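You operate a simulated robot arm through the tools that you are given. There is no shell and no other tool.

The job below is to be done with a simulated robot arm. You get a single attempt, and the scene is never put back.

TASK
Seal the loaded blister with the castor cap card.
Fine: slide the tray back out.

The check looks at the end state, three seconds after you hand in, the way a careful person would. Anything else that was tipped, shoved, dropped, spilled or broken makes it a failure. A push-on lid holds only when it is set on centred and level and pressed home; a screw cap is set on level and turned clockwise until tight.

THE ROBOT
A 7-joint arm with a two-finger parallel gripper, fixed in place. Base frame: the origin is on the floor under the middle of its stand, x ahead of it, y to its left, z up; the work surface is at about z = 74. Readings come in cm, degrees, newtons and seconds.
It reaches about 114.7 cm from its shoulder. Its first joint turns from -166.0 to 166.0 degrees. Payload 3.43 kg.
Tool frame: the origin (TCP) lies between the finger pads and is the grasp point; the fingertips stand 3 cm ahead of it; z points along the fingers, y is the line along which they close. Largest opening 9.4 cm; finger width 2.8, thickness 1; the body of the gripper, 5 by 9.6 cm, starts 5.5 cm behind the TCP.
Orientation is that of the tool frame in the base frame, as [roll, pitch, yaw] about the fixed x, y, z axes, in that order (R = Rz(yaw) Ry(pitch) Rx(roll)). With the fingers straight down and closing along the base's y, the tool's x points along the base's -x, its y along +y and its z along -z.

THE INTERFACE
- The arm moves only by the tool step_arm. Its argument "deltas" is one flat list of numbers, 7 for each row, row after row: the turn, a rotation vector about the tool's x, y, z in degrees, then the shift along the tool's x, y, z in m, then the gripper command, from -1 (shut) to 1 (fully open), values between in proportion. In form: [ax, ay, az, tx, ty, tz, gripper, ax, ay, az, tx, ty, tz, gripper, ...]. A call has 1 to 20 rows; each row shifts and turns the commanded pose from where the row before left it, along the tool's axes as they then stand. A row lasts 0.2 s, in which the tool goes at most 5 cm and 8.6 degrees; a call with a longer step from one row to the next is refused whole, and so is a gripper value outside its range. A pose out of reach is approached as far as the arm can. The call stops where the force on the tool passes 50 N (or 10 N more than at its start, if that is more) or the arm is blocked; 0.2 s more then pass. Each finger travels about 4.5 cm/s and halts on what it meets, pressing with about 37 N; the grip force reading is that of the motor and also rises with nothing between the fingers. The clock runs only during rows and for 0.2 s after the last one: add rows that do not move to give the fingers time. It gives the time, the measured TCP pose, the force on the tool (base axes), the opening and the grip force at its end, in the units of the frame above (readings bear some noise), with the torque about the TCP (base axes, N m) and any sound that the robot's microphone picked up.
- Cameras (640 x 400 px; columns grow to the right, rows downward): "scene" is fixed at [22.39, 65.36, 147.19]; the picture's right is [-0.61, -0.79, 0.00], its down [-0.76, 0.58, -0.28] and it looks along [0.22, -0.17, -0.96] (base axes); focal length 214 px, centre (320, 200). "wrist" rides on the gripper at [7.6, 1.4, -10.2] in the tool frame; the picture's right is [-0.18, 0.98, 0.00], its down [-0.75, -0.14, -0.64] and it looks along [-0.63, -0.12, 0.77] (tool axes); focal length 243 px, centre (320, 200). There is no depth. A picture from a camera that has moved, and an enlarged one, comes with that camera's place and axes in the base frame and with its lens. The place of the scene camera against the robot may be out by one fixed shift of up to 1.2 cm in any direction.
- grab_frame(camera): a new picture of that camera. The clock stands still meanwhile.
- inspect(camera, box): a new picture of the part [left, top, right, bottom] of that camera's present view, enlarged. The clock stands still meanwhile.
- hand_in(): hands the job in; it is judged then, once.

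Places have to be worked out from the pictures, the camera data and where the tool is seen. Open the gripper and draw the arm clear of the work before you hand the job in, unless the task says otherwise.

The tools are called after "Call:" by a JSON object that holds its "name" and its "arguments". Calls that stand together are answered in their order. step_arm: Moves the arm, as the interface text tells. Its arguments: {"type":"object","properties":{"deltas":{"type":"array"}},"required":["deltas"]} The other tools are called the same way: grab_frame (camera) takes a picture; inspect (camera, box) takes an enlarged picture of a part of a camera's view; hand_in () hands the job in.

At the start:

```text
t: 0.0
eef_pos: [44.21, 49.12, 109.9]
ee_rot: [180.0, 0.0, 179.9]
ft_force: [0.7, 0.3, 0.1]
wrist_torque: [-0.02, -0.02, 0.04]
opening: 9.4
gripper_force: 0.1
```

scene: 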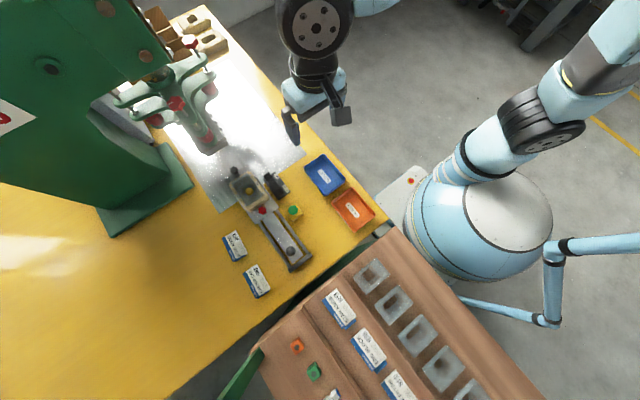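
wrist: 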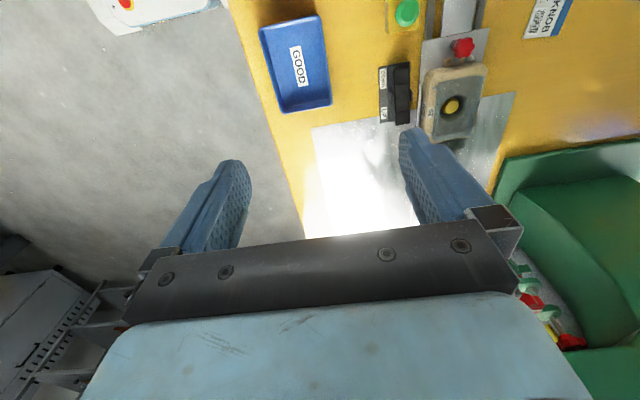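

I'll start by enlarging the main areas of the scene to see what is there.

Call:
{"name": "inspect", "arguments": {"camera": "scene", "box": [200, 140, 400, 310]}}

Call:
{"name": "inspect", "arguments": {"camera": "scene", "box": [90, 0, 310, 160]}}

Call:
{"name": "inspect", "arguments": {"camera": "scene", "box": [250, 230, 550, 400]}}

Call:
{"name": "inspect", "arguments": {"camera": "wrist", "box": [340, 0, 640, 160]}}

```text
2.35 times, centred on (300, 225) of scene
camera zoom: at [22.39, 65.36, 147.19], right [-0.61, -0.79, 0.0], down [-0.76, 0.58, -0.28], along [0.22, -0.17, -0.96], focal length 505 px, centre (367, 141)
```

zoom: 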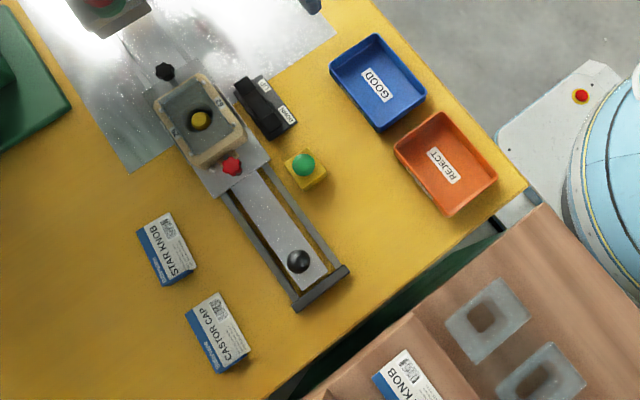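

```text
2.50 times, centred on (200, 80) of scene
camera zoom: at [22.39, 65.36, 147.19], right [-0.61, -0.79, 0.0], down [-0.76, 0.58, -0.28], along [0.22, -0.17, -0.96], focal length 536 px, centre (620, 500)
```

zoom: 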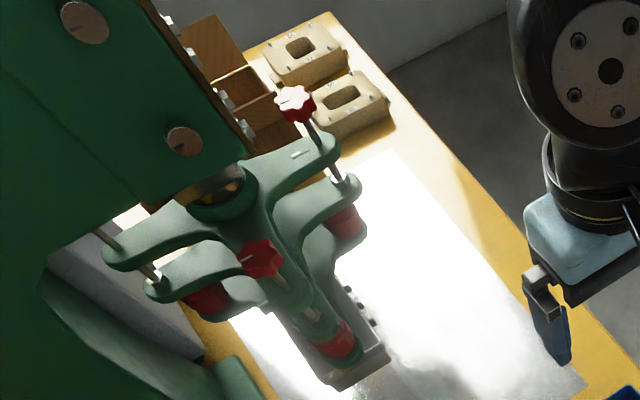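

```text
2.13 times, centred on (400, 315) of scene
camera zoom: at [22.39, 65.36, 147.19], right [-0.61, -0.79, 0.0], down [-0.76, 0.58, -0.28], along [0.22, -0.17, -0.96], focal length 458 px, centre (149, -45)
```

zoom: 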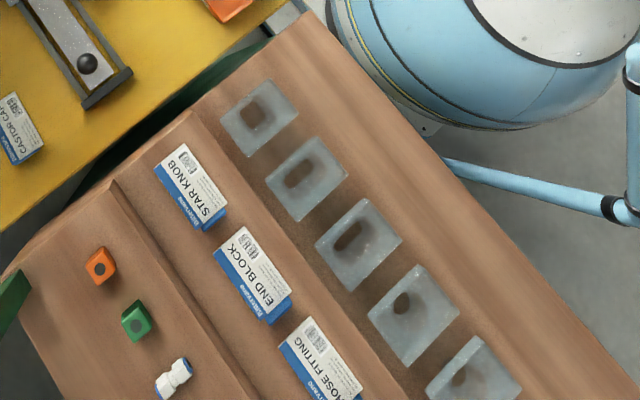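

```text
2.13 times, centred on (490, 80) of wrist
camera zoom: at [36.76, 50.55, 120.17], right [0.18, 0.98, 0.0], down [0.75, -0.14, 0.64], along [0.63, -0.12, -0.77], focal length 518 px, centre (-43, 456)
```

zoom: 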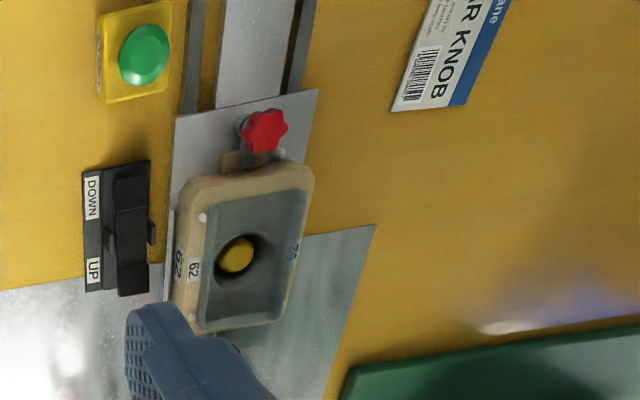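

The rail appears to run along base x at y≈70, with the nest near x≈55, the knob near x≈30 and the press head beyond x≈64. I'll move the tool sideways at this height so the wrist camera can see the tray, the switches and the cards.

Call:
{"name": "step_arm", "arguments": {"deltas": [0, 0, 0, 0, 0.04, 0, 1, 0, 0, 0, 0, 0.04, 0, 1, 0, 0, 0, 0, 0.04, 0, 1, 0, 0, 0, 0, 0.04, 0, 1, 0, 0, 0, 0, 0.04, 0, 1, 0, 0, 0, 0, 0.0, 0, 1]}}

```text
t: 1.4
eef_pos: [44.41, 68.96, 109.97]
ee_rot: [179.9, 0.1, 179.9]
ft_force: [0.5, 0.3, -0.4]
wrist_torque: [0.0, 0.04, -0.03]
opening: 9.42
gripper_force: 0.1
```

The tool is now at (44.4, 69, 110). Next I'll take pictures from both cameras.

Call:
{"name": "grab_frame", "arguments": {"camera": "wrist"}}

Call:
{"name": "inspect", "arguments": {"camera": "wrist", "box": [160, 0, 480, 200]}}

Call:
{"name": "grab_frame", "arguments": {"camera": "scene"}}

```text
taken
camera wrist: at [36.81, 70.35, 120.31], right [0.18, 0.98, 0.0], down [0.75, -0.14, 0.64], along [0.63, -0.12, -0.77], focal length 243 px, centre (320, 200)
```

wrist: 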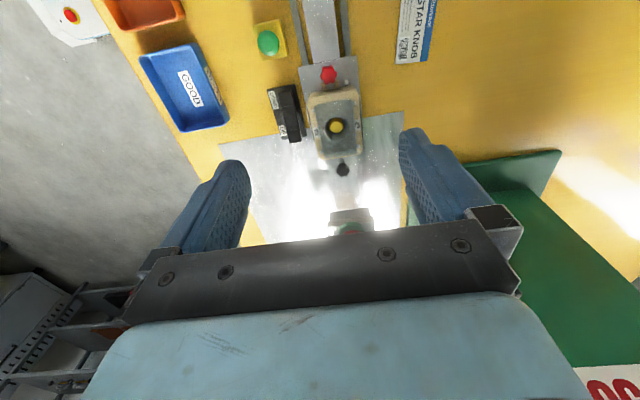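

```text
2.00 times, centred on (320, 100) of wrist
camera zoom: at [36.81, 70.35, 120.31], right [0.18, 0.98, 0.0], down [0.75, -0.14, 0.64], along [0.63, -0.12, -0.77], focal length 485 px, centre (320, 400)
```

zoom: 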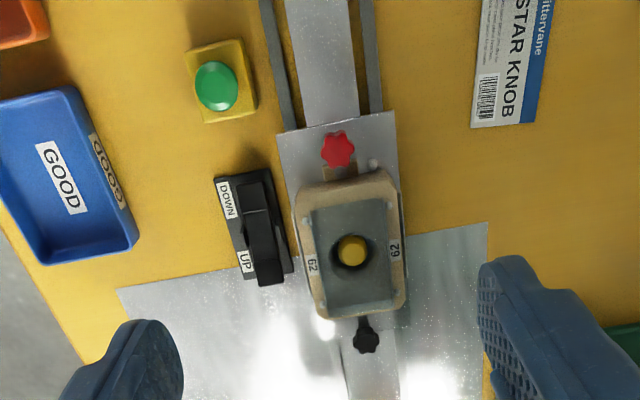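

```text
taken
```

scene: 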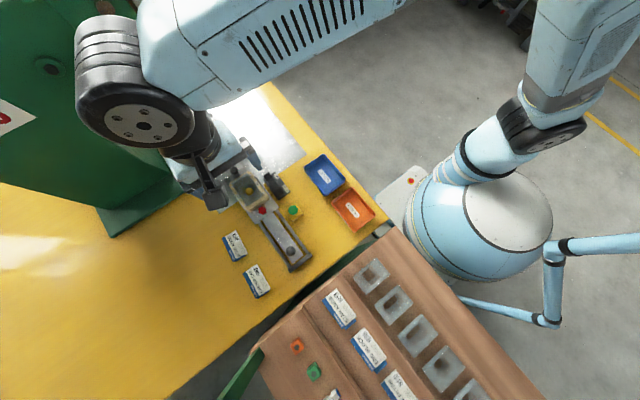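

The nest, marked "62", sits centred around y≈70 and holds the blister with a yellow part. I'll move over the cards and the tray's knob for a closer look.

Call:
{"name": "step_arm", "arguments": {"deltas": [0, 0, 0, 0.03, 0.03, 0.02, 1, 0, 0, 0, 0.03, 0.03, 0.02, 1, 0, 0, 0, 0.03, 0.03, 0.02, 1, 0, 0, 0, 0.03, 0.02, 0.02, 1, 0, 0, 0, 0.01, 0.0, 0.02, 1, 0, 0, 0, 0, 0, 0, 1]}}

Call:
{"name": "grab_frame", "arguments": {"camera": "wrist"}}

Call:
{"name": "inspect", "arguments": {"camera": "wrist", "box": [220, 0, 440, 160]}}

```text
t: 2.8
eef_pos: [31.45, 80.2, 99.94]
ee_rot: [-180.0, -0.1, -180.0]
ft_force: [0.3, -0.1, -0.6]
wrist_torque: [0.03, 0.02, 0.01]
opening: 9.39
gripper_force: 0.0
```

```text
taken
camera wrist: at [23.88, 81.58, 110.22], right [0.18, 0.98, 0.0], down [0.75, -0.14, 0.64], along [0.63, -0.12, -0.77], focal length 243 px, centre (320, 200)
```

wrist: 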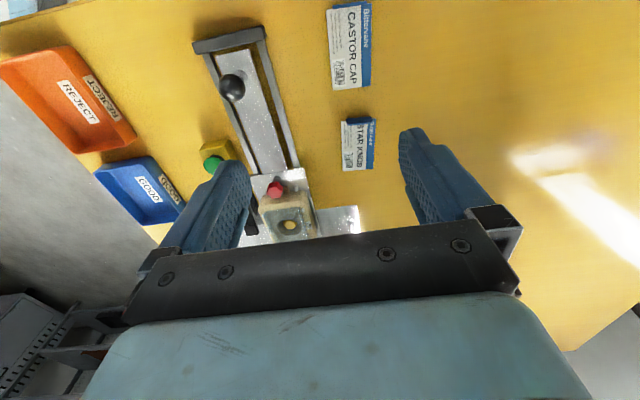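

```text
2.50 times, centred on (330, 80) of wrist
camera zoom: at [23.88, 81.58, 110.22], right [0.18, 0.98, 0.0], down [0.75, -0.14, 0.64], along [0.63, -0.12, -0.77], focal length 606 px, centre (295, 500)
```

zoom: 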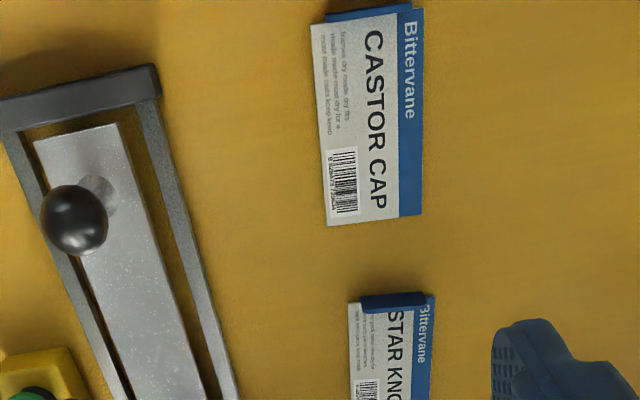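

Each card seems to have a dark-blue flap standing up at one end. I'll zoom in further to judge the card's size and the flap's shape.

Call:
{"name": "inspect", "arguments": {"camera": "wrist", "box": [320, 0, 400, 50]}}

Call:
{"name": "inspect", "arguments": {"camera": "wrist", "box": [320, 0, 400, 180]}}

Call:
{"name": "inspect", "arguments": {"camera": "scene", "box": [210, 220, 280, 305]}}

Call:
{"name": "inspect", "arguments": {"camera": "scene", "box": [210, 150, 320, 280]}}

```text
8.00 times, centred on (360, 25) of wrist
camera zoom: at [23.88, 81.58, 110.22], right [0.18, 0.98, 0.0], down [0.75, -0.14, 0.64], along [0.63, -0.12, -0.77], focal length 1941 px, centre (0, 1600)
```

zoom: 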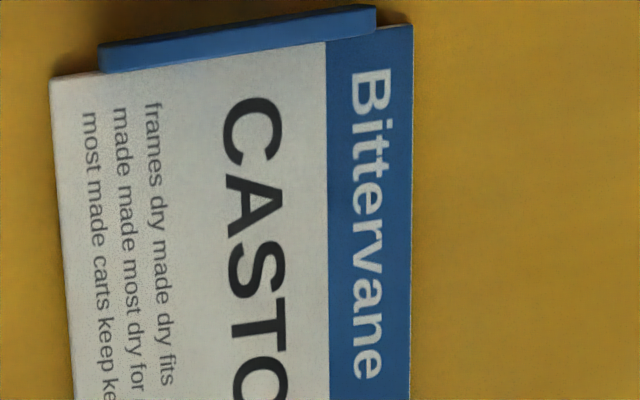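

```text
2.22 times, centred on (360, 90) of wrist
camera zoom: at [23.88, 81.58, 110.22], right [0.18, 0.98, 0.0], down [0.75, -0.14, 0.64], along [0.63, -0.12, -0.77], focal length 539 px, centre (231, 444)
```

zoom: 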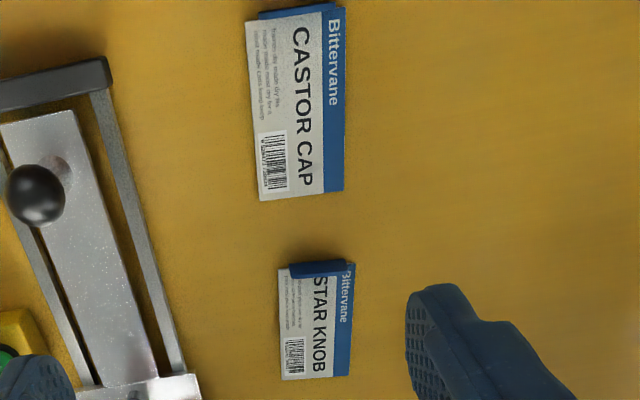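

```text
4.71 times, centred on (245, 262) of scene
camera zoom: at [22.39, 65.36, 147.19], right [-0.61, -0.79, 0.0], down [-0.76, 0.58, -0.28], along [0.22, -0.17, -0.96], focal length 1009 px, centre (673, -94)
```

zoom: 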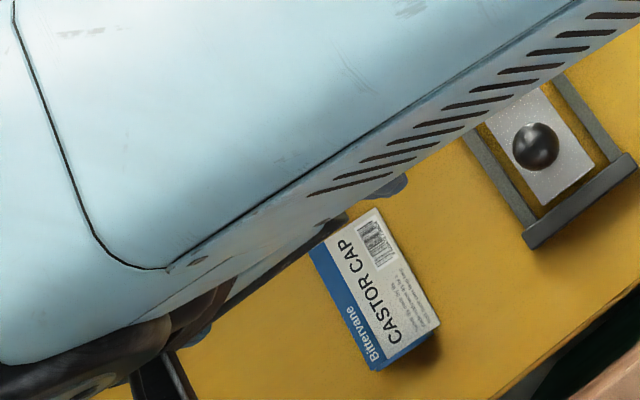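

```text
3.08 times, centred on (265, 215) of scene
camera zoom: at [22.39, 65.36, 147.19], right [-0.61, -0.79, 0.0], down [-0.76, 0.58, -0.28], along [0.22, -0.17, -0.96], focal length 660 px, centre (489, 154)
```

zoom: 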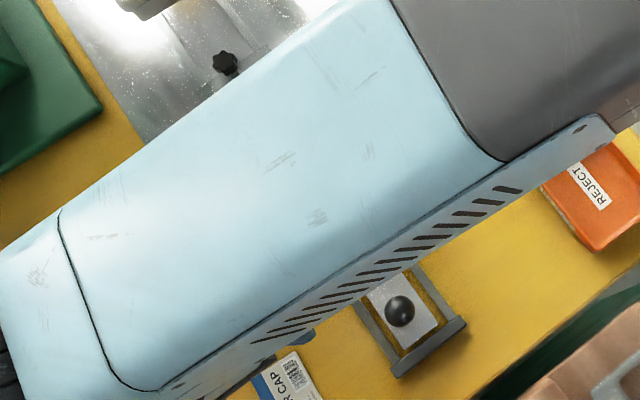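

The card looks like a flat board of about 8.9 x 5.1 cm, yawed about -4° and centred near (29.8, 84.3), with a folded-up flap at its -x end. I'll look at the STAR KNOB card's flap from the side as a reference for the shape, and enlarge the castor card's flap.

Call:
{"name": "inspect", "arguments": {"camera": "wrist", "box": [330, 105, 390, 180]}}

Call:
{"name": "inspect", "arguments": {"camera": "scene", "box": [240, 260, 280, 300]}}

Call:
{"name": "inspect", "arguments": {"camera": "scene", "box": [310, 280, 400, 340]}}

```text
5.33 times, centred on (360, 142) of wrist
camera zoom: at [23.88, 81.58, 110.22], right [0.18, 0.98, 0.0], down [0.75, -0.14, 0.64], along [0.63, -0.12, -0.77], focal length 1294 px, centre (107, 507)
```

zoom: 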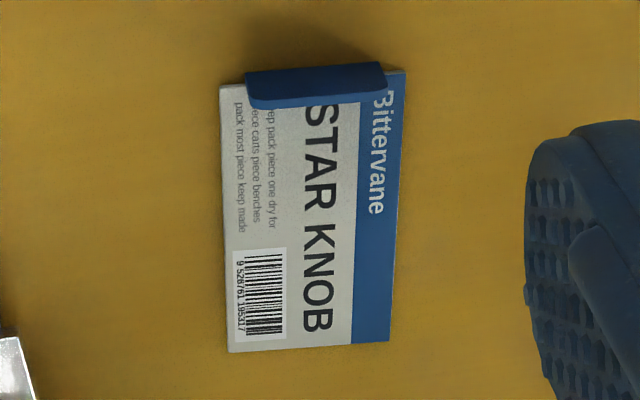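

```text
10.00 times, centred on (260, 280) of scene
camera zoom: at [22.39, 65.36, 147.19], right [-0.61, -0.79, 0.0], down [-0.76, 0.58, -0.28], along [0.22, -0.17, -0.96], focal length 2145 px, centre (920, -600)
```

zoom: 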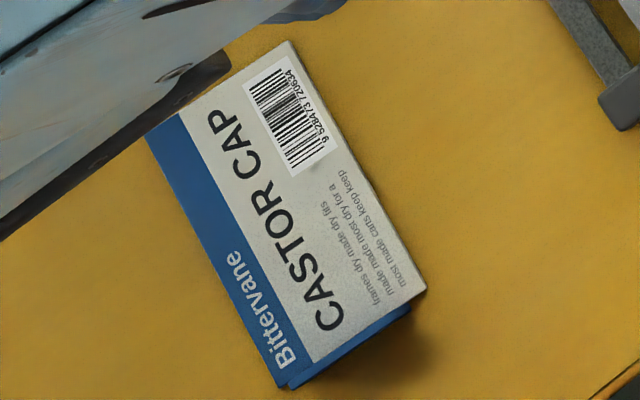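

```text
6.67 times, centred on (355, 310) of scene
camera zoom: at [22.39, 65.36, 147.19], right [-0.61, -0.79, 0.0], down [-0.76, 0.58, -0.28], along [0.22, -0.17, -0.96], focal length 1430 px, centre (87, -533)
```

zoom: 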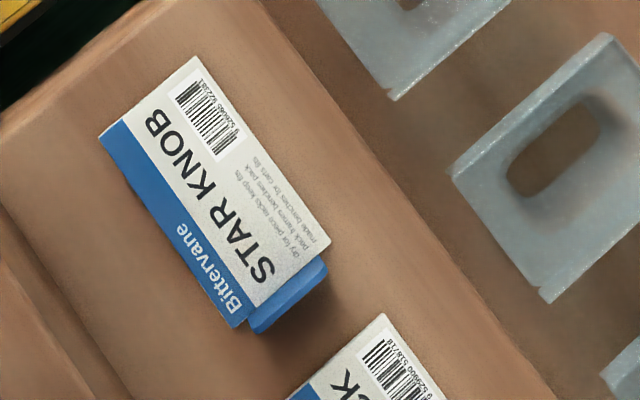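

The castor card's flap stands up at its -x end and is about 4 cm wide and half a centimetre thick, so I can grip it with the fingers closing along x. Now I'll look closely at the nest and the switch from above.

Call:
{"name": "step_arm", "arguments": {"deltas": [0, 0, 0, -0.03, -0.02, 0, 1, 0, 0, 0, -0.04, -0.03, 0, 1, 0, 0, 0, -0.04, -0.03, 0, 1, 0, 0, 0, -0.04, -0.02, 0, 1, 0, 0, 0, -0.02, -0.01, 0.0, 1, 0, 0, 0, 0, 0, 0, 1]}}

Call:
{"name": "grab_frame", "arguments": {"camera": "wrist"}}

Call:
{"name": "inspect", "arguments": {"camera": "wrist", "box": [240, 0, 420, 120]}}

Call:
{"name": "inspect", "arguments": {"camera": "wrist", "box": [180, 0, 320, 140]}}

```text
t: 4.2
eef_pos: [48.31, 69.19, 100.16]
ee_rot: [180.0, 0.1, -180.0]
ft_force: [-0.4, 0.3, 0.2]
wrist_torque: [-0.03, -0.02, 0.0]
opening: 9.43
gripper_force: 0.1
```

```text
taken
camera wrist: at [40.8, 70.57, 110.42], right [0.18, 0.98, 0.0], down [0.75, -0.14, 0.64], along [0.63, -0.12, -0.77], focal length 243 px, centre (320, 200)
```

wrist: 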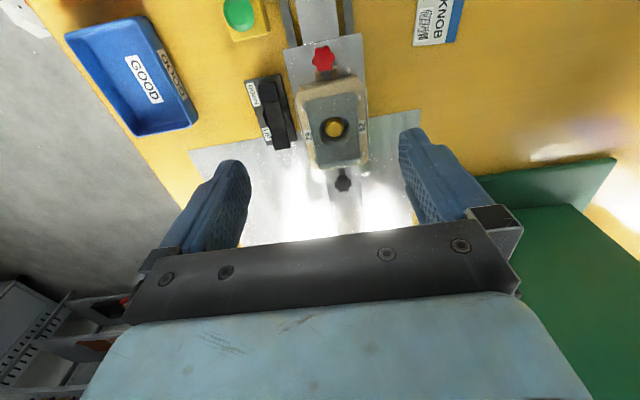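

```text
3.33 times, centred on (330, 60) of wrist
camera zoom: at [40.8, 70.57, 110.42], right [0.18, 0.98, 0.0], down [0.75, -0.14, 0.64], along [0.63, -0.12, -0.77], focal length 809 px, centre (287, 667)
```

zoom: 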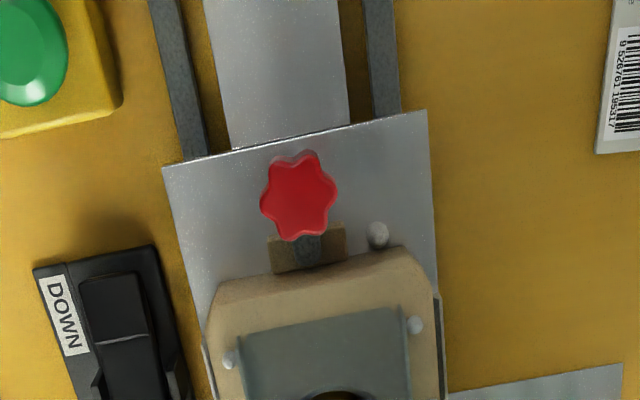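

```text
2.86 times, centred on (250, 70) of wrist
camera zoom: at [40.8, 70.57, 110.42], right [0.18, 0.98, 0.0], down [0.75, -0.14, 0.64], along [0.63, -0.12, -0.77], focal length 693 px, centre (520, 571)
```

zoom: 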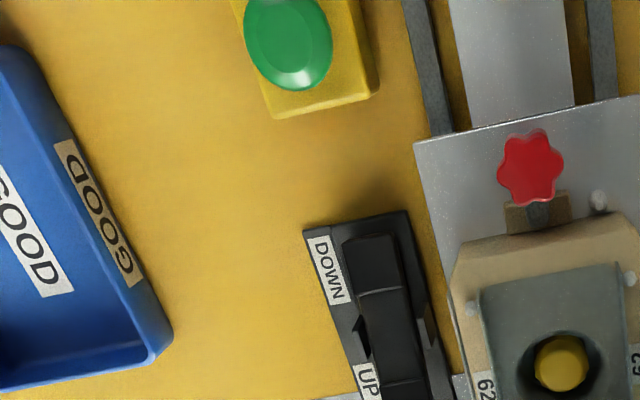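

Now I'll zoom in on the nest and blister, then on the rocker switch.

Call:
{"name": "inspect", "arguments": {"camera": "wrist", "box": [280, 40, 390, 200]}}

Call:
{"name": "inspect", "arguments": {"camera": "wrist", "box": [230, 60, 310, 160]}}

Call:
{"name": "inspect", "arguments": {"camera": "wrist", "box": [290, 65, 380, 125]}}

```text
2.50 times, centred on (335, 120) of wrist
camera zoom: at [40.8, 70.57, 110.42], right [0.18, 0.98, 0.0], down [0.75, -0.14, 0.64], along [0.63, -0.12, -0.77], focal length 606 px, centre (282, 400)
```

zoom: 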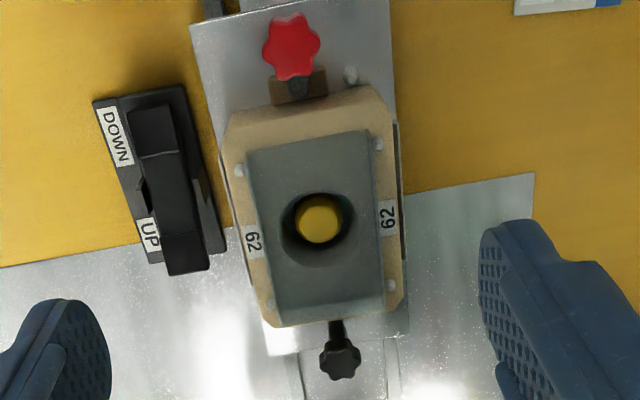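

```text
4.00 times, centred on (270, 110) of wrist
camera zoom: at [40.8, 70.57, 110.42], right [0.18, 0.98, 0.0], down [0.75, -0.14, 0.64], along [0.63, -0.12, -0.77], focal length 970 px, centre (520, 560)
```

zoom: 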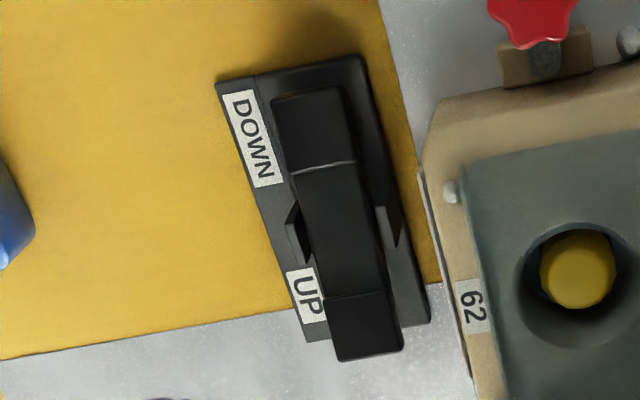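

```text
6.67 times, centred on (335, 95) of wrist
camera zoom: at [40.8, 70.57, 110.42], right [0.18, 0.98, 0.0], down [0.75, -0.14, 0.64], along [0.63, -0.12, -0.77], focal length 1618 px, centre (220, 900)
```

zoom: 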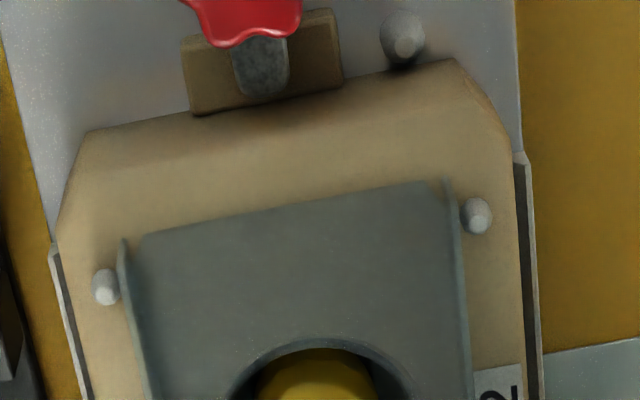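

The nest holds the blister with two side lips and locating pins, and I put the nest top at z≈79–80. I'll back off and tilt the tool so the wrist camera looks level at the press head, to see what hangs under it.

Call:
{"name": "step_arm", "arguments": {"deltas": [0, 0, 0, 0.04, 0, -0.03, 1, 0, 0, 0, 0.04, 0, -0.02, 1, 0, -8.5, 0, 0, 0, 0, 1, 0, -8.5, 0, 0, 0, 0, 1, 0, -8.5, 0, 0, 0, 0, 1, 0, -8.5, 0, 0, 0, 0, 1, 0, -8.5, 0, 0, 0, 0, 1, 0, 0, 0, 0, 0, 0, 1]}}

Call:
{"name": "grab_frame", "arguments": {"camera": "wrist"}}

Call:
{"name": "inspect", "arguments": {"camera": "wrist", "box": [200, 60, 440, 240]}}

```text
t: 6.0
eef_pos: [40.32, 69.15, 104.94]
ee_rot: [-179.9, 42.5, 179.9]
ft_force: [-0.3, 0.5, -0.2]
wrist_torque: [-0.03, 0.01, -0.04]
opening: 9.41
gripper_force: 0.1
```

```text
taken
camera wrist: at [27.81, 70.53, 107.4], right [0.14, 0.98, 0.13], down [0.12, -0.14, 0.98], along [0.98, -0.12, -0.14], focal length 243 px, centre (320, 200)
```

wrist: 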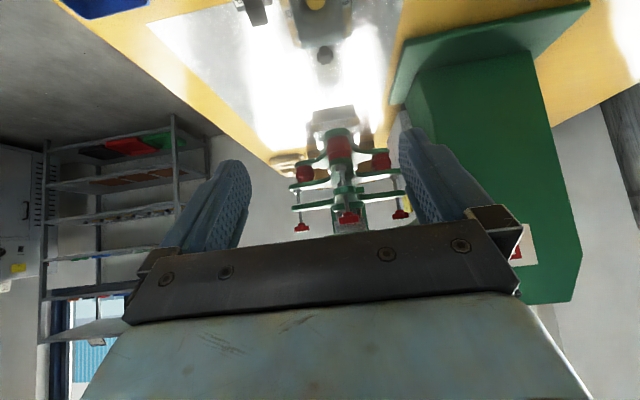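

```text
2.22 times, centred on (320, 150) of wrist
camera zoom: at [27.81, 70.53, 107.4], right [0.14, 0.98, 0.13], down [0.12, -0.14, 0.98], along [0.98, -0.12, -0.14], focal length 539 px, centre (320, 311)
```

zoom: 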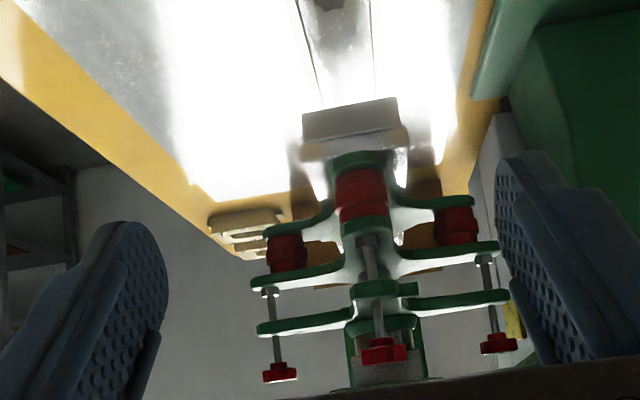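

The head can be seen from below: a green spider with a platen underneath it. I'll zoom in there.

Call:
{"name": "inspect", "arguments": {"camera": "wrist", "box": [280, 90, 420, 190]}}

Call:
{"name": "inspect", "arguments": {"camera": "wrist", "box": [280, 150, 420, 240]}}

Call:
{"name": "grab_frame", "arguments": {"camera": "scene"}}

```text
4.00 times, centred on (350, 140) of wrist
camera zoom: at [27.81, 70.53, 107.4], right [0.14, 0.98, 0.13], down [0.12, -0.14, 0.98], along [0.98, -0.12, -0.14], focal length 970 px, centre (200, 440)
```

zoom: 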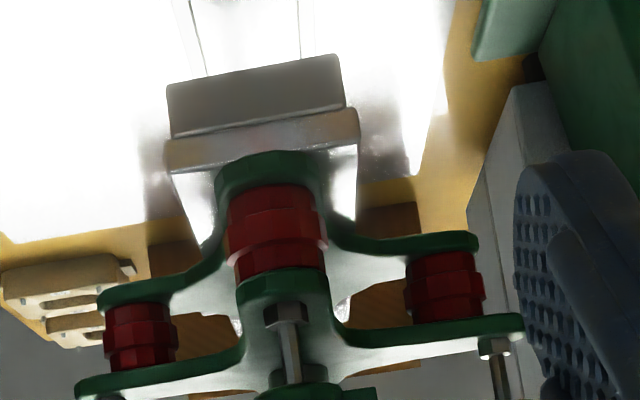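

```text
4.44 times, centred on (350, 195) of wrist
camera zoom: at [27.81, 70.53, 107.4], right [0.14, 0.98, 0.13], down [0.12, -0.14, 0.98], along [0.98, -0.12, -0.14], focal length 1078 px, centre (187, 222)
```

zoom: 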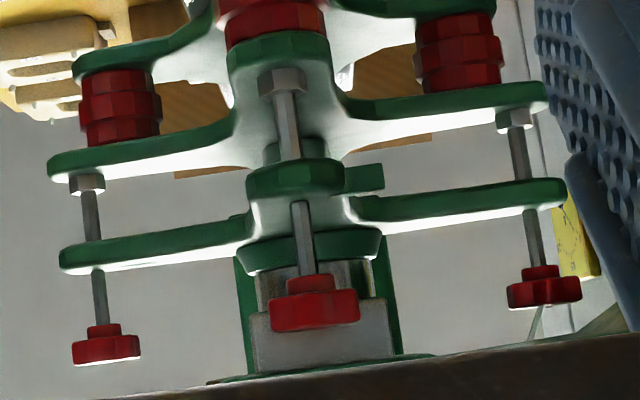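

```text
taken
```

scene: 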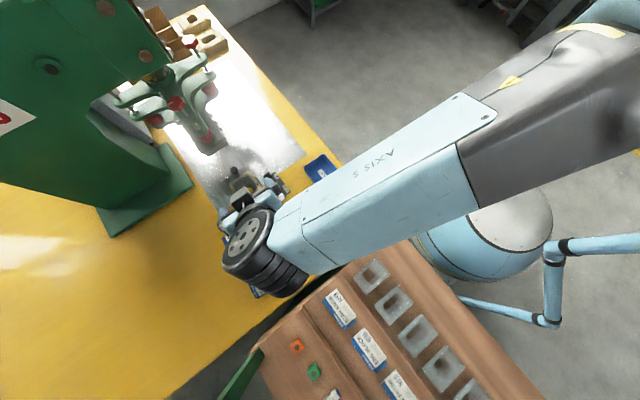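

The head is a heat-seal platen on an adjustable spider, with its underside near z≈84 and its near edge around x≈72. I'll check the label on the green press body in case it carries instructions.

Call:
{"name": "inspect", "arguments": {"camera": "scene", "box": [0, 50, 120, 150]}}

Call:
{"name": "inspect", "arguments": {"camera": "wrist", "box": [480, 180, 640, 320]}}

Call:
{"name": "inspect", "arguments": {"camera": "scene", "box": [100, 0, 240, 160]}}

Call:
{"name": "inspect", "arguments": {"camera": "wrist", "box": [200, 0, 400, 100]}}

```text
4.00 times, centred on (60, 100) of scene
camera zoom: at [22.39, 65.36, 147.19], right [-0.61, -0.79, 0.0], down [-0.76, 0.58, -0.28], along [0.22, -0.17, -0.96], focal length 858 px, centre (1360, 600)
```

zoom: 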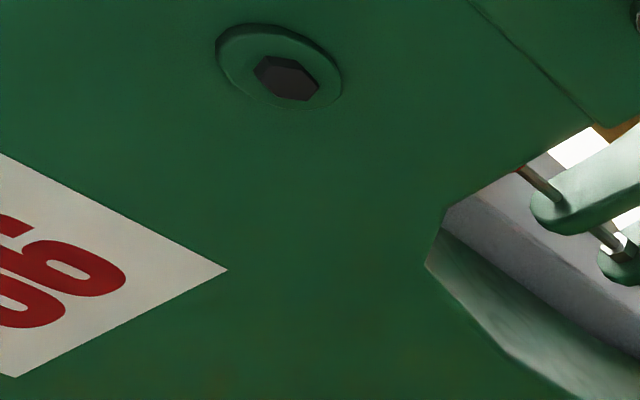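

```text
2.86 times, centred on (560, 250) of wrist
camera zoom: at [27.81, 70.53, 107.4], right [0.14, 0.98, 0.13], down [0.12, -0.14, 0.98], along [0.98, -0.12, -0.14], focal length 693 px, centre (-366, 57)
```

zoom: 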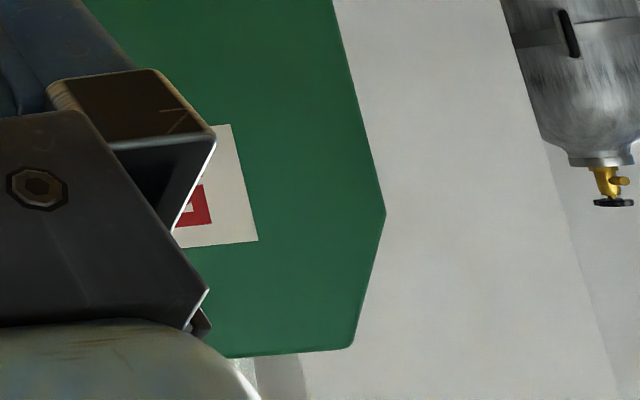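

```text
2.50 times, centred on (170, 80) of scene
camera zoom: at [22.39, 65.36, 147.19], right [-0.61, -0.79, 0.0], down [-0.76, 0.58, -0.28], along [0.22, -0.17, -0.96], focal length 536 px, centre (695, 500)
```

zoom: 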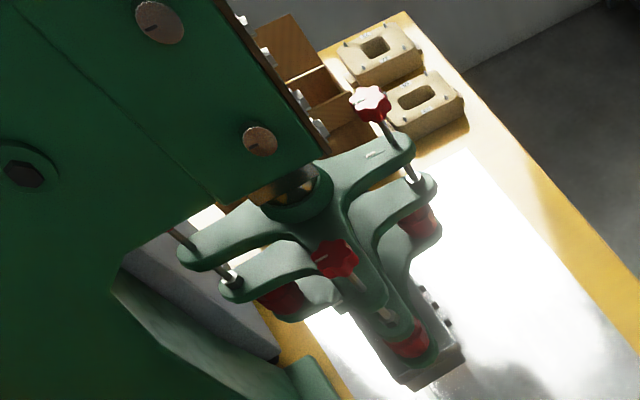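

```text
3.20 times, centred on (300, 50) of wrist
camera zoom: at [27.81, 70.53, 107.4], right [0.14, 0.98, 0.13], down [0.12, -0.14, 0.98], along [0.98, -0.12, -0.14], focal length 776 px, centre (384, 680)
```

zoom: 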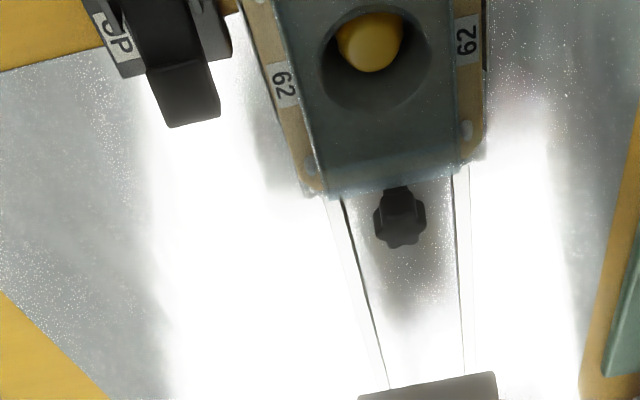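

I'll look at the spare blisters on the bench to understand the shape of the blister's lips and flange.

Call:
{"name": "inspect", "arguments": {"camera": "scene", "box": [340, 245, 450, 350]}}

Call:
{"name": "inspect", "arguments": {"camera": "scene", "box": [390, 280, 520, 400]}}

Call:
{"name": "inspect", "arguments": {"camera": "wrist", "box": [260, 0, 360, 60]}}

```text
3.81 times, centred on (395, 298) of scene
camera zoom: at [22.39, 65.36, 147.19], right [-0.61, -0.79, 0.0], down [-0.76, 0.58, -0.28], along [0.22, -0.17, -0.96], focal length 817 px, centre (34, -171)
```

zoom: 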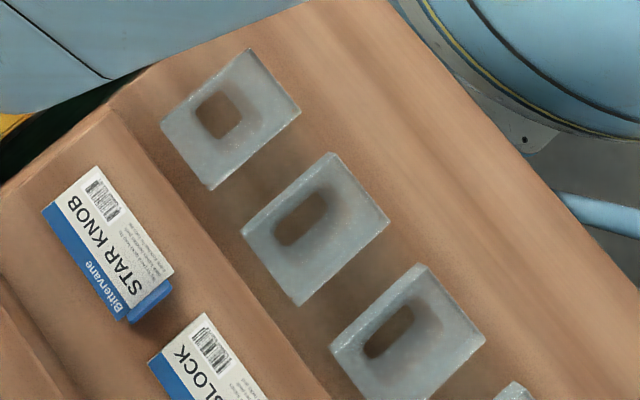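

```text
3.33 times, centred on (455, 340) of scene
camera zoom: at [22.39, 65.36, 147.19], right [-0.61, -0.79, 0.0], down [-0.76, 0.58, -0.28], along [0.22, -0.17, -0.96], focal length 715 px, centre (-130, -267)
```

zoom: 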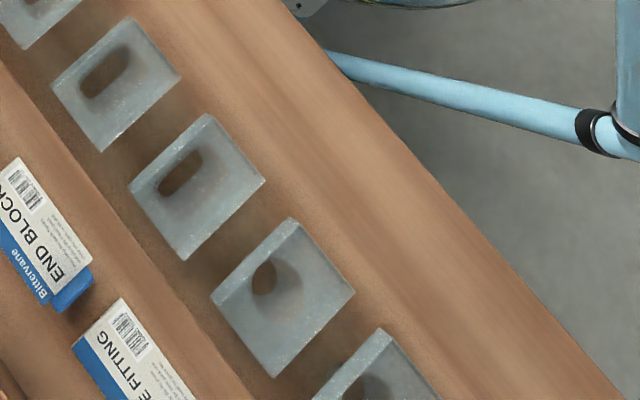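

```text
6.40 times, centred on (310, 30) of wrist
camera zoom: at [27.81, 70.53, 107.4], right [0.14, 0.98, 0.13], down [0.12, -0.14, 0.98], along [0.98, -0.12, -0.14], focal length 1553 px, centre (384, 1288)
```

zoom: 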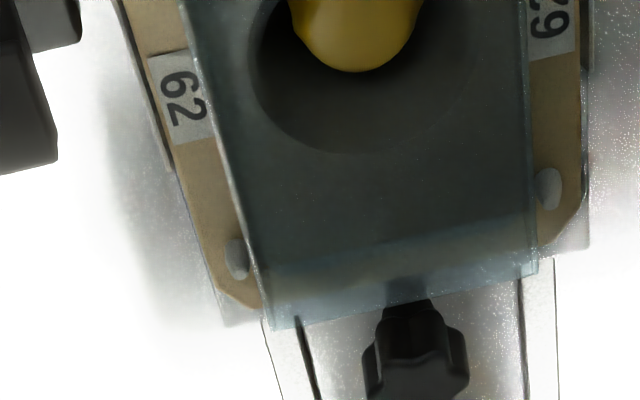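

The blisters appear to have upright lips along some edges. I'll lower the tilted camera for an oblique close view of the nest.

Call:
{"name": "step_arm", "arguments": {"deltas": [0, 0, 0, 0.034, 0, 0.037, 1, 0, 0, 0, 0.034, 0, 0.037, 1, 0, 0, 0, 0.034, 0, 0.037, 1, 0, 0, 0, 0, 0, 0, 1]}}

Call:
{"name": "grab_frame", "arguments": {"camera": "wrist"}}

Call:
{"name": "inspect", "arguments": {"camera": "wrist", "box": [250, 20, 410, 140]}}

```text
refused: row 1 steps farther than a row can; nothing moved
```

```text
taken
camera wrist: at [27.81, 70.53, 107.4], right [0.14, 0.98, 0.13], down [0.12, -0.14, 0.98], along [0.98, -0.12, -0.14], focal length 243 px, centre (320, 200)
```

wrist: 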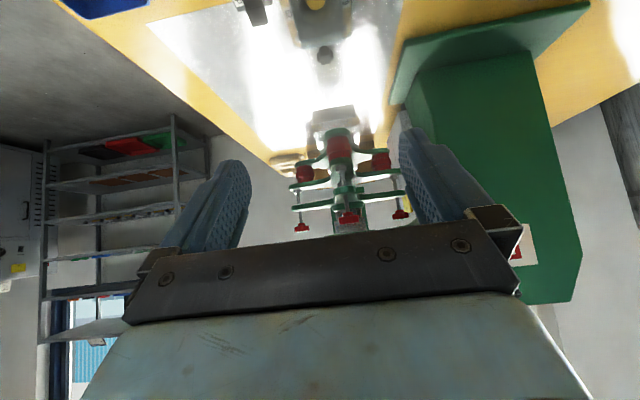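

```text
3.33 times, centred on (330, 80) of wrist
camera zoom: at [27.81, 70.53, 107.4], right [0.14, 0.98, 0.13], down [0.12, -0.14, 0.98], along [0.98, -0.12, -0.14], focal length 809 px, centre (287, 600)
```

zoom: 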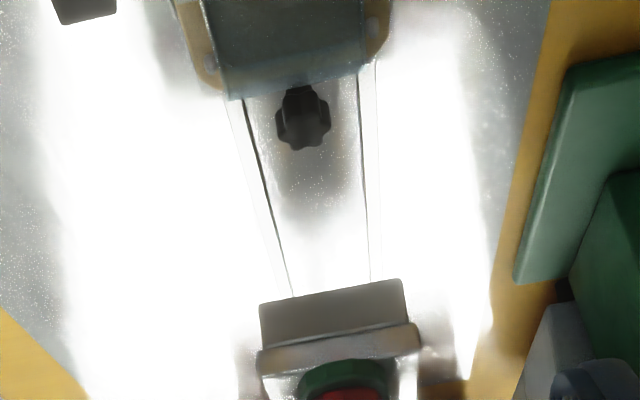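

That step was slightly too long for one row, so I'll use shorter rows to lower the tilted tool straight down by about 14 cm.

Call:
{"name": "step_arm", "arguments": {"deltas": [0, 0, 0, 0.0304, 0, 0.0332, 1, 0, 0, 0, 0.0304, 0, 0.0332, 1, 0, 0, 0, 0.0304, 0, 0.0332, 1, 0, 0, 0, 0, 0, 0, 1]}}

Call:
{"name": "grab_frame", "arguments": {"camera": "wrist"}}

Call:
{"name": "inspect", "arguments": {"camera": "wrist", "box": [250, 20, 410, 140]}}

```text
t: 7.0
eef_pos: [40.09, 68.96, 91.38]
ee_rot: [179.9, 42.5, 179.9]
ft_force: [-0.2, -0.4, -0.1]
wrist_torque: [0.01, 0.03, -0.01]
opening: 9.39
gripper_force: 0.1
```

```text
taken
camera wrist: at [27.73, 70.41, 93.87], right [0.14, 0.98, 0.12], down [0.12, -0.14, 0.98], along [0.98, -0.12, -0.14], focal length 243 px, centre (320, 200)
```

wrist: 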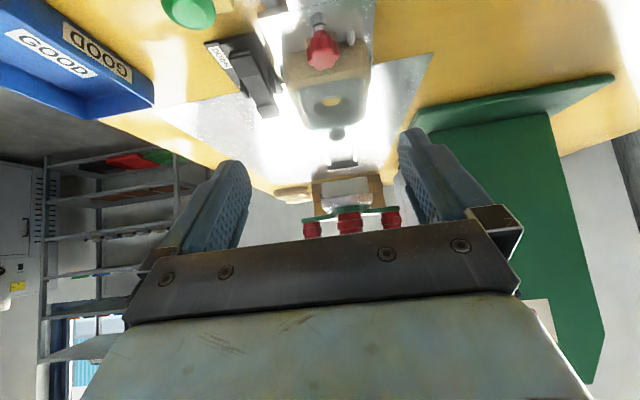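

```text
3.33 times, centred on (330, 80) of wrist
camera zoom: at [27.73, 70.41, 93.87], right [0.14, 0.98, 0.12], down [0.12, -0.14, 0.98], along [0.98, -0.12, -0.14], focal length 809 px, centre (287, 600)
```

zoom: 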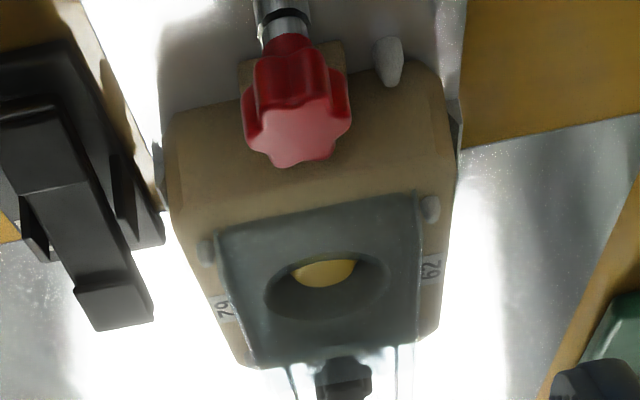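

From here the nest block is clearly tall and carries the blister on top. I'll zoom in on the blister edge and its lips.

Call:
{"name": "inspect", "arguments": {"camera": "wrist", "box": [290, 65, 370, 135]}}

Call:
{"name": "inspect", "arguments": {"camera": "wrist", "box": [300, 120, 400, 210]}}

Call:
{"name": "inspect", "arguments": {"camera": "wrist", "box": [200, 20, 300, 120]}}

```text
5.71 times, centred on (330, 100) of wrist
camera zoom: at [27.73, 70.41, 93.87], right [0.14, 0.98, 0.12], down [0.12, -0.14, 0.98], along [0.98, -0.12, -0.14], focal length 1386 px, centre (263, 771)
```

zoom: 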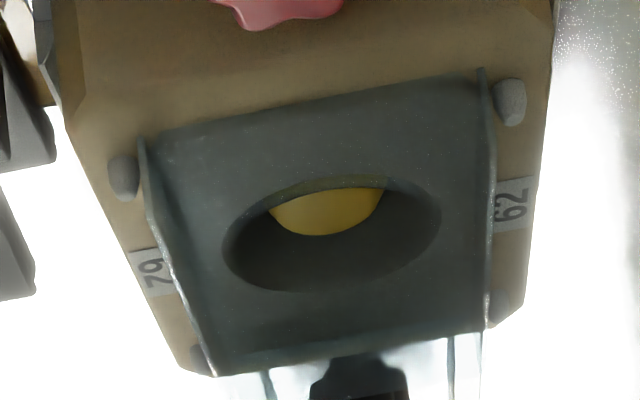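

```text
4.44 times, centred on (350, 165) of wrist
camera zoom: at [27.73, 70.41, 93.87], right [0.14, 0.98, 0.12], down [0.12, -0.14, 0.98], along [0.98, -0.12, -0.14], focal length 1078 px, centre (187, 356)
```

zoom: 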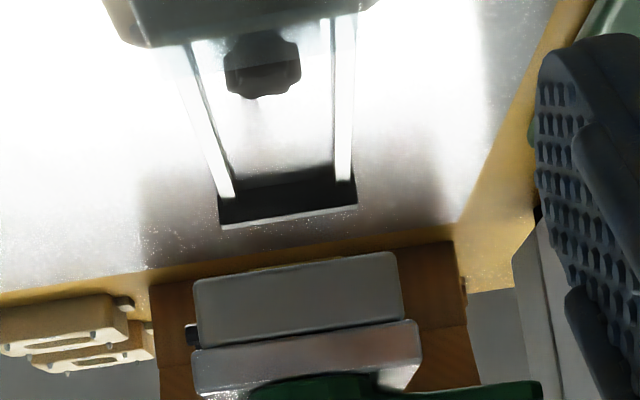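

```text
4.00 times, centred on (250, 70) of wrist
camera zoom: at [27.73, 70.41, 93.87], right [0.14, 0.98, 0.12], down [0.12, -0.14, 0.98], along [0.98, -0.12, -0.14], focal length 970 px, centre (600, 720)
```

zoom: 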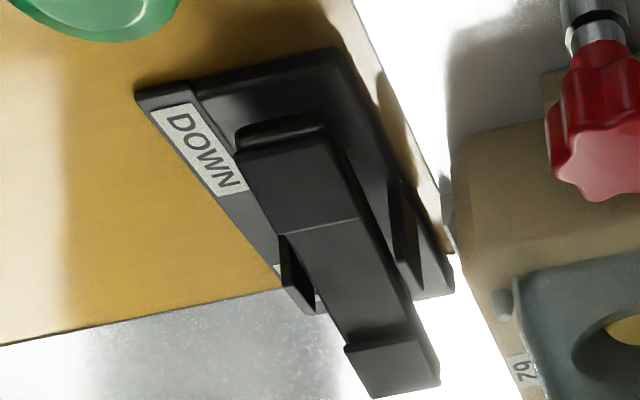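

The blister's flange is at about z=79.1, x≈50.4–60.4, y≈67–73. It has upright lips on both sides and at the +x end and is open at -x, so the card's flap belongs at -x, as it lies now. To read the rocker's tilt and the heights, I'll turn the camera to look along +y from the side.

Call:
{"name": "step_arm", "arguments": {"deltas": [0, 0, 0, -0.021, -0.034, 0.0067, 1, 0, 0, 0, -0.021, -0.034, 0.0067, 1, 0, 0, 0, -0.021, -0.034, 0.0067, 1, 0, 0, 0, -0.021, -0.034, 0.0067, 1, 0, 0, 0, -0.021, -0.034, 0.0067, 1, -5.53, 0, -6.03, 0, 0, 0, 1, -5.53, 0, -6.03, 0, 0, 0, 1, -5.53, 0, -6.03, 0, 0, 0, 1, -5.53, 0, -6.03, 0, 0, 0, 1, -5.53, 0, -6.03, 0, 0, 0, 1, -5.53, 0, -6.03, 0, 0, 0, 1, -5.53, 0, -6.03, 0, 0, 0, 1, -5.53, 0, -6.03, 0, 0, 0, 1, -5.53, 0, -6.03, 0, 0, 0, 1, -5.53, 0, -6.03, 0, 0, 0, 1, -5.53, 0, -6.03, 0, 0, 0, 1, 0, 0, 0, 0, 0, 0, 1]}}

Call:
{"name": "grab_frame", "arguments": {"camera": "wrist"}}

Call:
{"name": "grab_frame", "arguments": {"camera": "scene"}}

```text
t: 10.6
eef_pos: [50.36, 52.24, 95.96]
ee_rot: [180.0, 42.7, -90.0]
ft_force: [-0.7, 0.5, -0.1]
wrist_torque: [-0.05, 0.0, 0.01]
opening: 9.4
gripper_force: 0.1
```

```text
taken
camera wrist: at [48.99, 39.6, 98.5], right [-0.98, 0.13, 0.13], down [0.14, 0.12, 0.98], along [0.12, 0.98, -0.14], focal length 243 px, centre (320, 200)
```

wrist: 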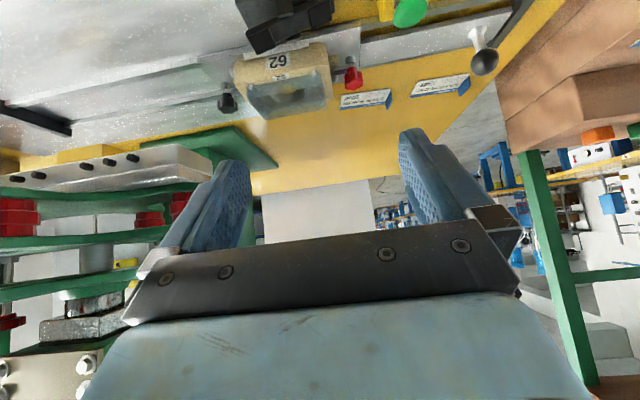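

```text
taken
```

scene: 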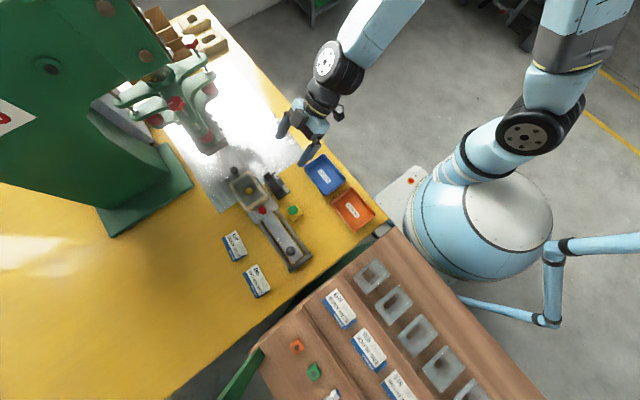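

This is a useful side view. I'll zoom in on the rocker, the nest, the platen and the cards.

Call:
{"name": "inspect", "arguments": {"camera": "wrist", "box": [220, 0, 370, 125]}}

Call:
{"name": "inspect", "arguments": {"camera": "wrist", "box": [0, 80, 240, 230]}}

Call:
{"name": "inspect", "arguments": {"camera": "wrist", "box": [320, 0, 520, 120]}}

```text
3.20 times, centred on (295, 62) of wrist
camera zoom: at [48.99, 39.6, 98.5], right [-0.98, 0.13, 0.13], down [0.14, 0.12, 0.98], along [0.12, 0.98, -0.14], focal length 776 px, centre (400, 640)
```

zoom: 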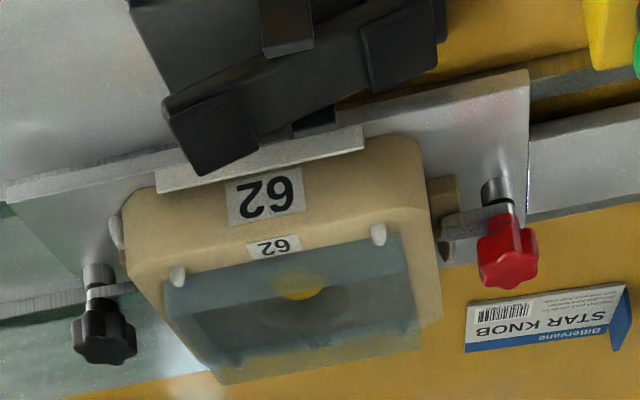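

```text
2.67 times, centred on (120, 155) of wrist
camera zoom: at [48.99, 39.6, 98.5], right [-0.98, 0.13, 0.13], down [0.14, 0.12, 0.98], along [0.12, 0.98, -0.14], focal length 647 px, centre (853, 320)
```

zoom: 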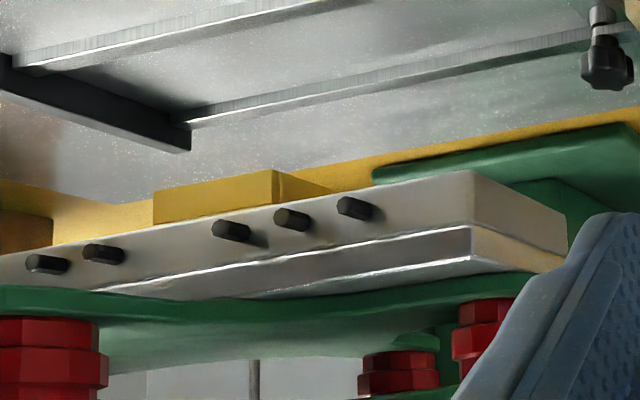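

```text
3.20 times, centred on (420, 60) of wrist
camera zoom: at [48.99, 39.6, 98.5], right [-0.98, 0.13, 0.13], down [0.14, 0.12, 0.98], along [0.12, 0.98, -0.14], focal length 776 px, centre (0, 648)
```

zoom: 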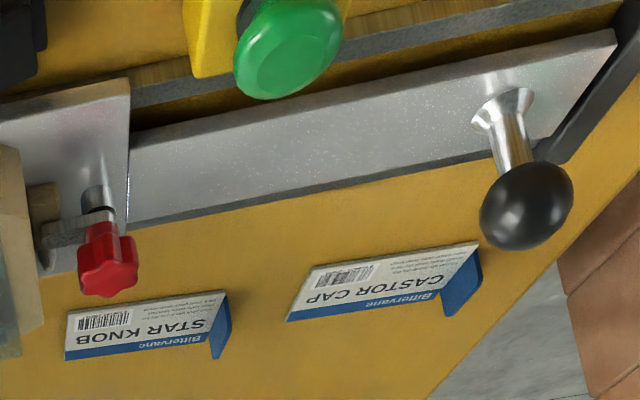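

The rocker's DOWN end (-x) is the lower one at the moment, and the platen's bottom is at z≈85, spanning x from 69 to beyond 95. The card's flap is thin and upright. I'll enlarge the castor card and the blister in this view to measure the flap height and lip height.

Call:
{"name": "inspect", "arguments": {"camera": "wrist", "box": [400, 65, 480, 105]}}

Call:
{"name": "inspect", "arguments": {"camera": "wrist", "box": [255, 60, 335, 125]}}

Call:
{"name": "inspect", "arguments": {"camera": "wrist", "box": [440, 0, 540, 90]}}

Call:
{"name": "inspect", "arguments": {"camera": "wrist", "box": [230, 0, 340, 60]}}

```text
8.00 times, centred on (440, 85) of wrist
camera zoom: at [48.99, 39.6, 98.5], right [-0.98, 0.13, 0.13], down [0.14, 0.12, 0.98], along [0.12, 0.98, -0.14], focal length 1941 px, centre (-640, 1120)
```

zoom: 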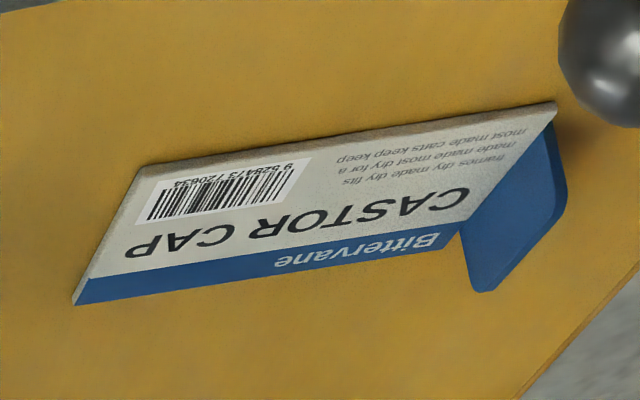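

```text
6.15 times, centred on (295, 92) of wrist
camera zoom: at [48.99, 39.6, 98.5], right [-0.98, 0.13, 0.13], down [0.14, 0.12, 0.98], along [0.12, 0.98, -0.14], focal length 1493 px, centre (474, 862)
```

zoom: 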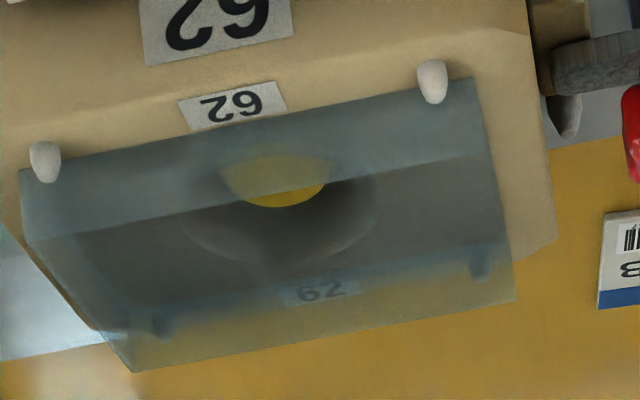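

```text
4.44 times, centred on (490, 45) of wrist
camera zoom: at [48.99, 39.6, 98.5], right [-0.98, 0.13, 0.13], down [0.14, 0.12, 0.98], along [0.12, 0.98, -0.14], focal length 1078 px, centre (-436, 889)
```

zoom: 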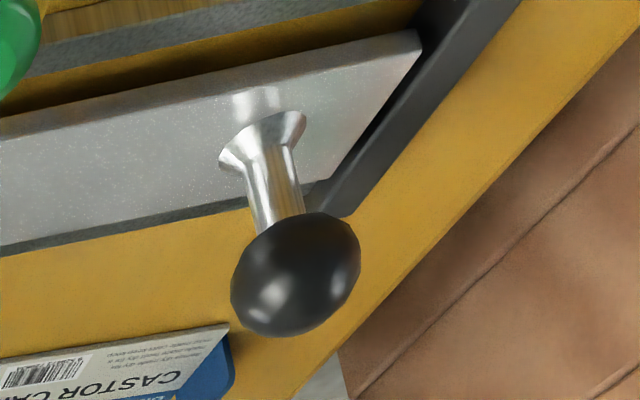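

```text
5.82 times, centred on (285, 30) of wrist
camera zoom: at [48.99, 39.6, 98.5], right [-0.98, 0.13, 0.13], down [0.14, 0.12, 0.98], along [0.12, 0.98, -0.14], focal length 1412 px, centre (524, 1189)
```

zoom: 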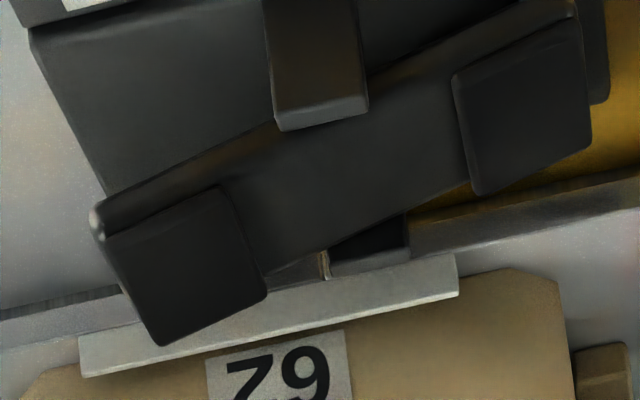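

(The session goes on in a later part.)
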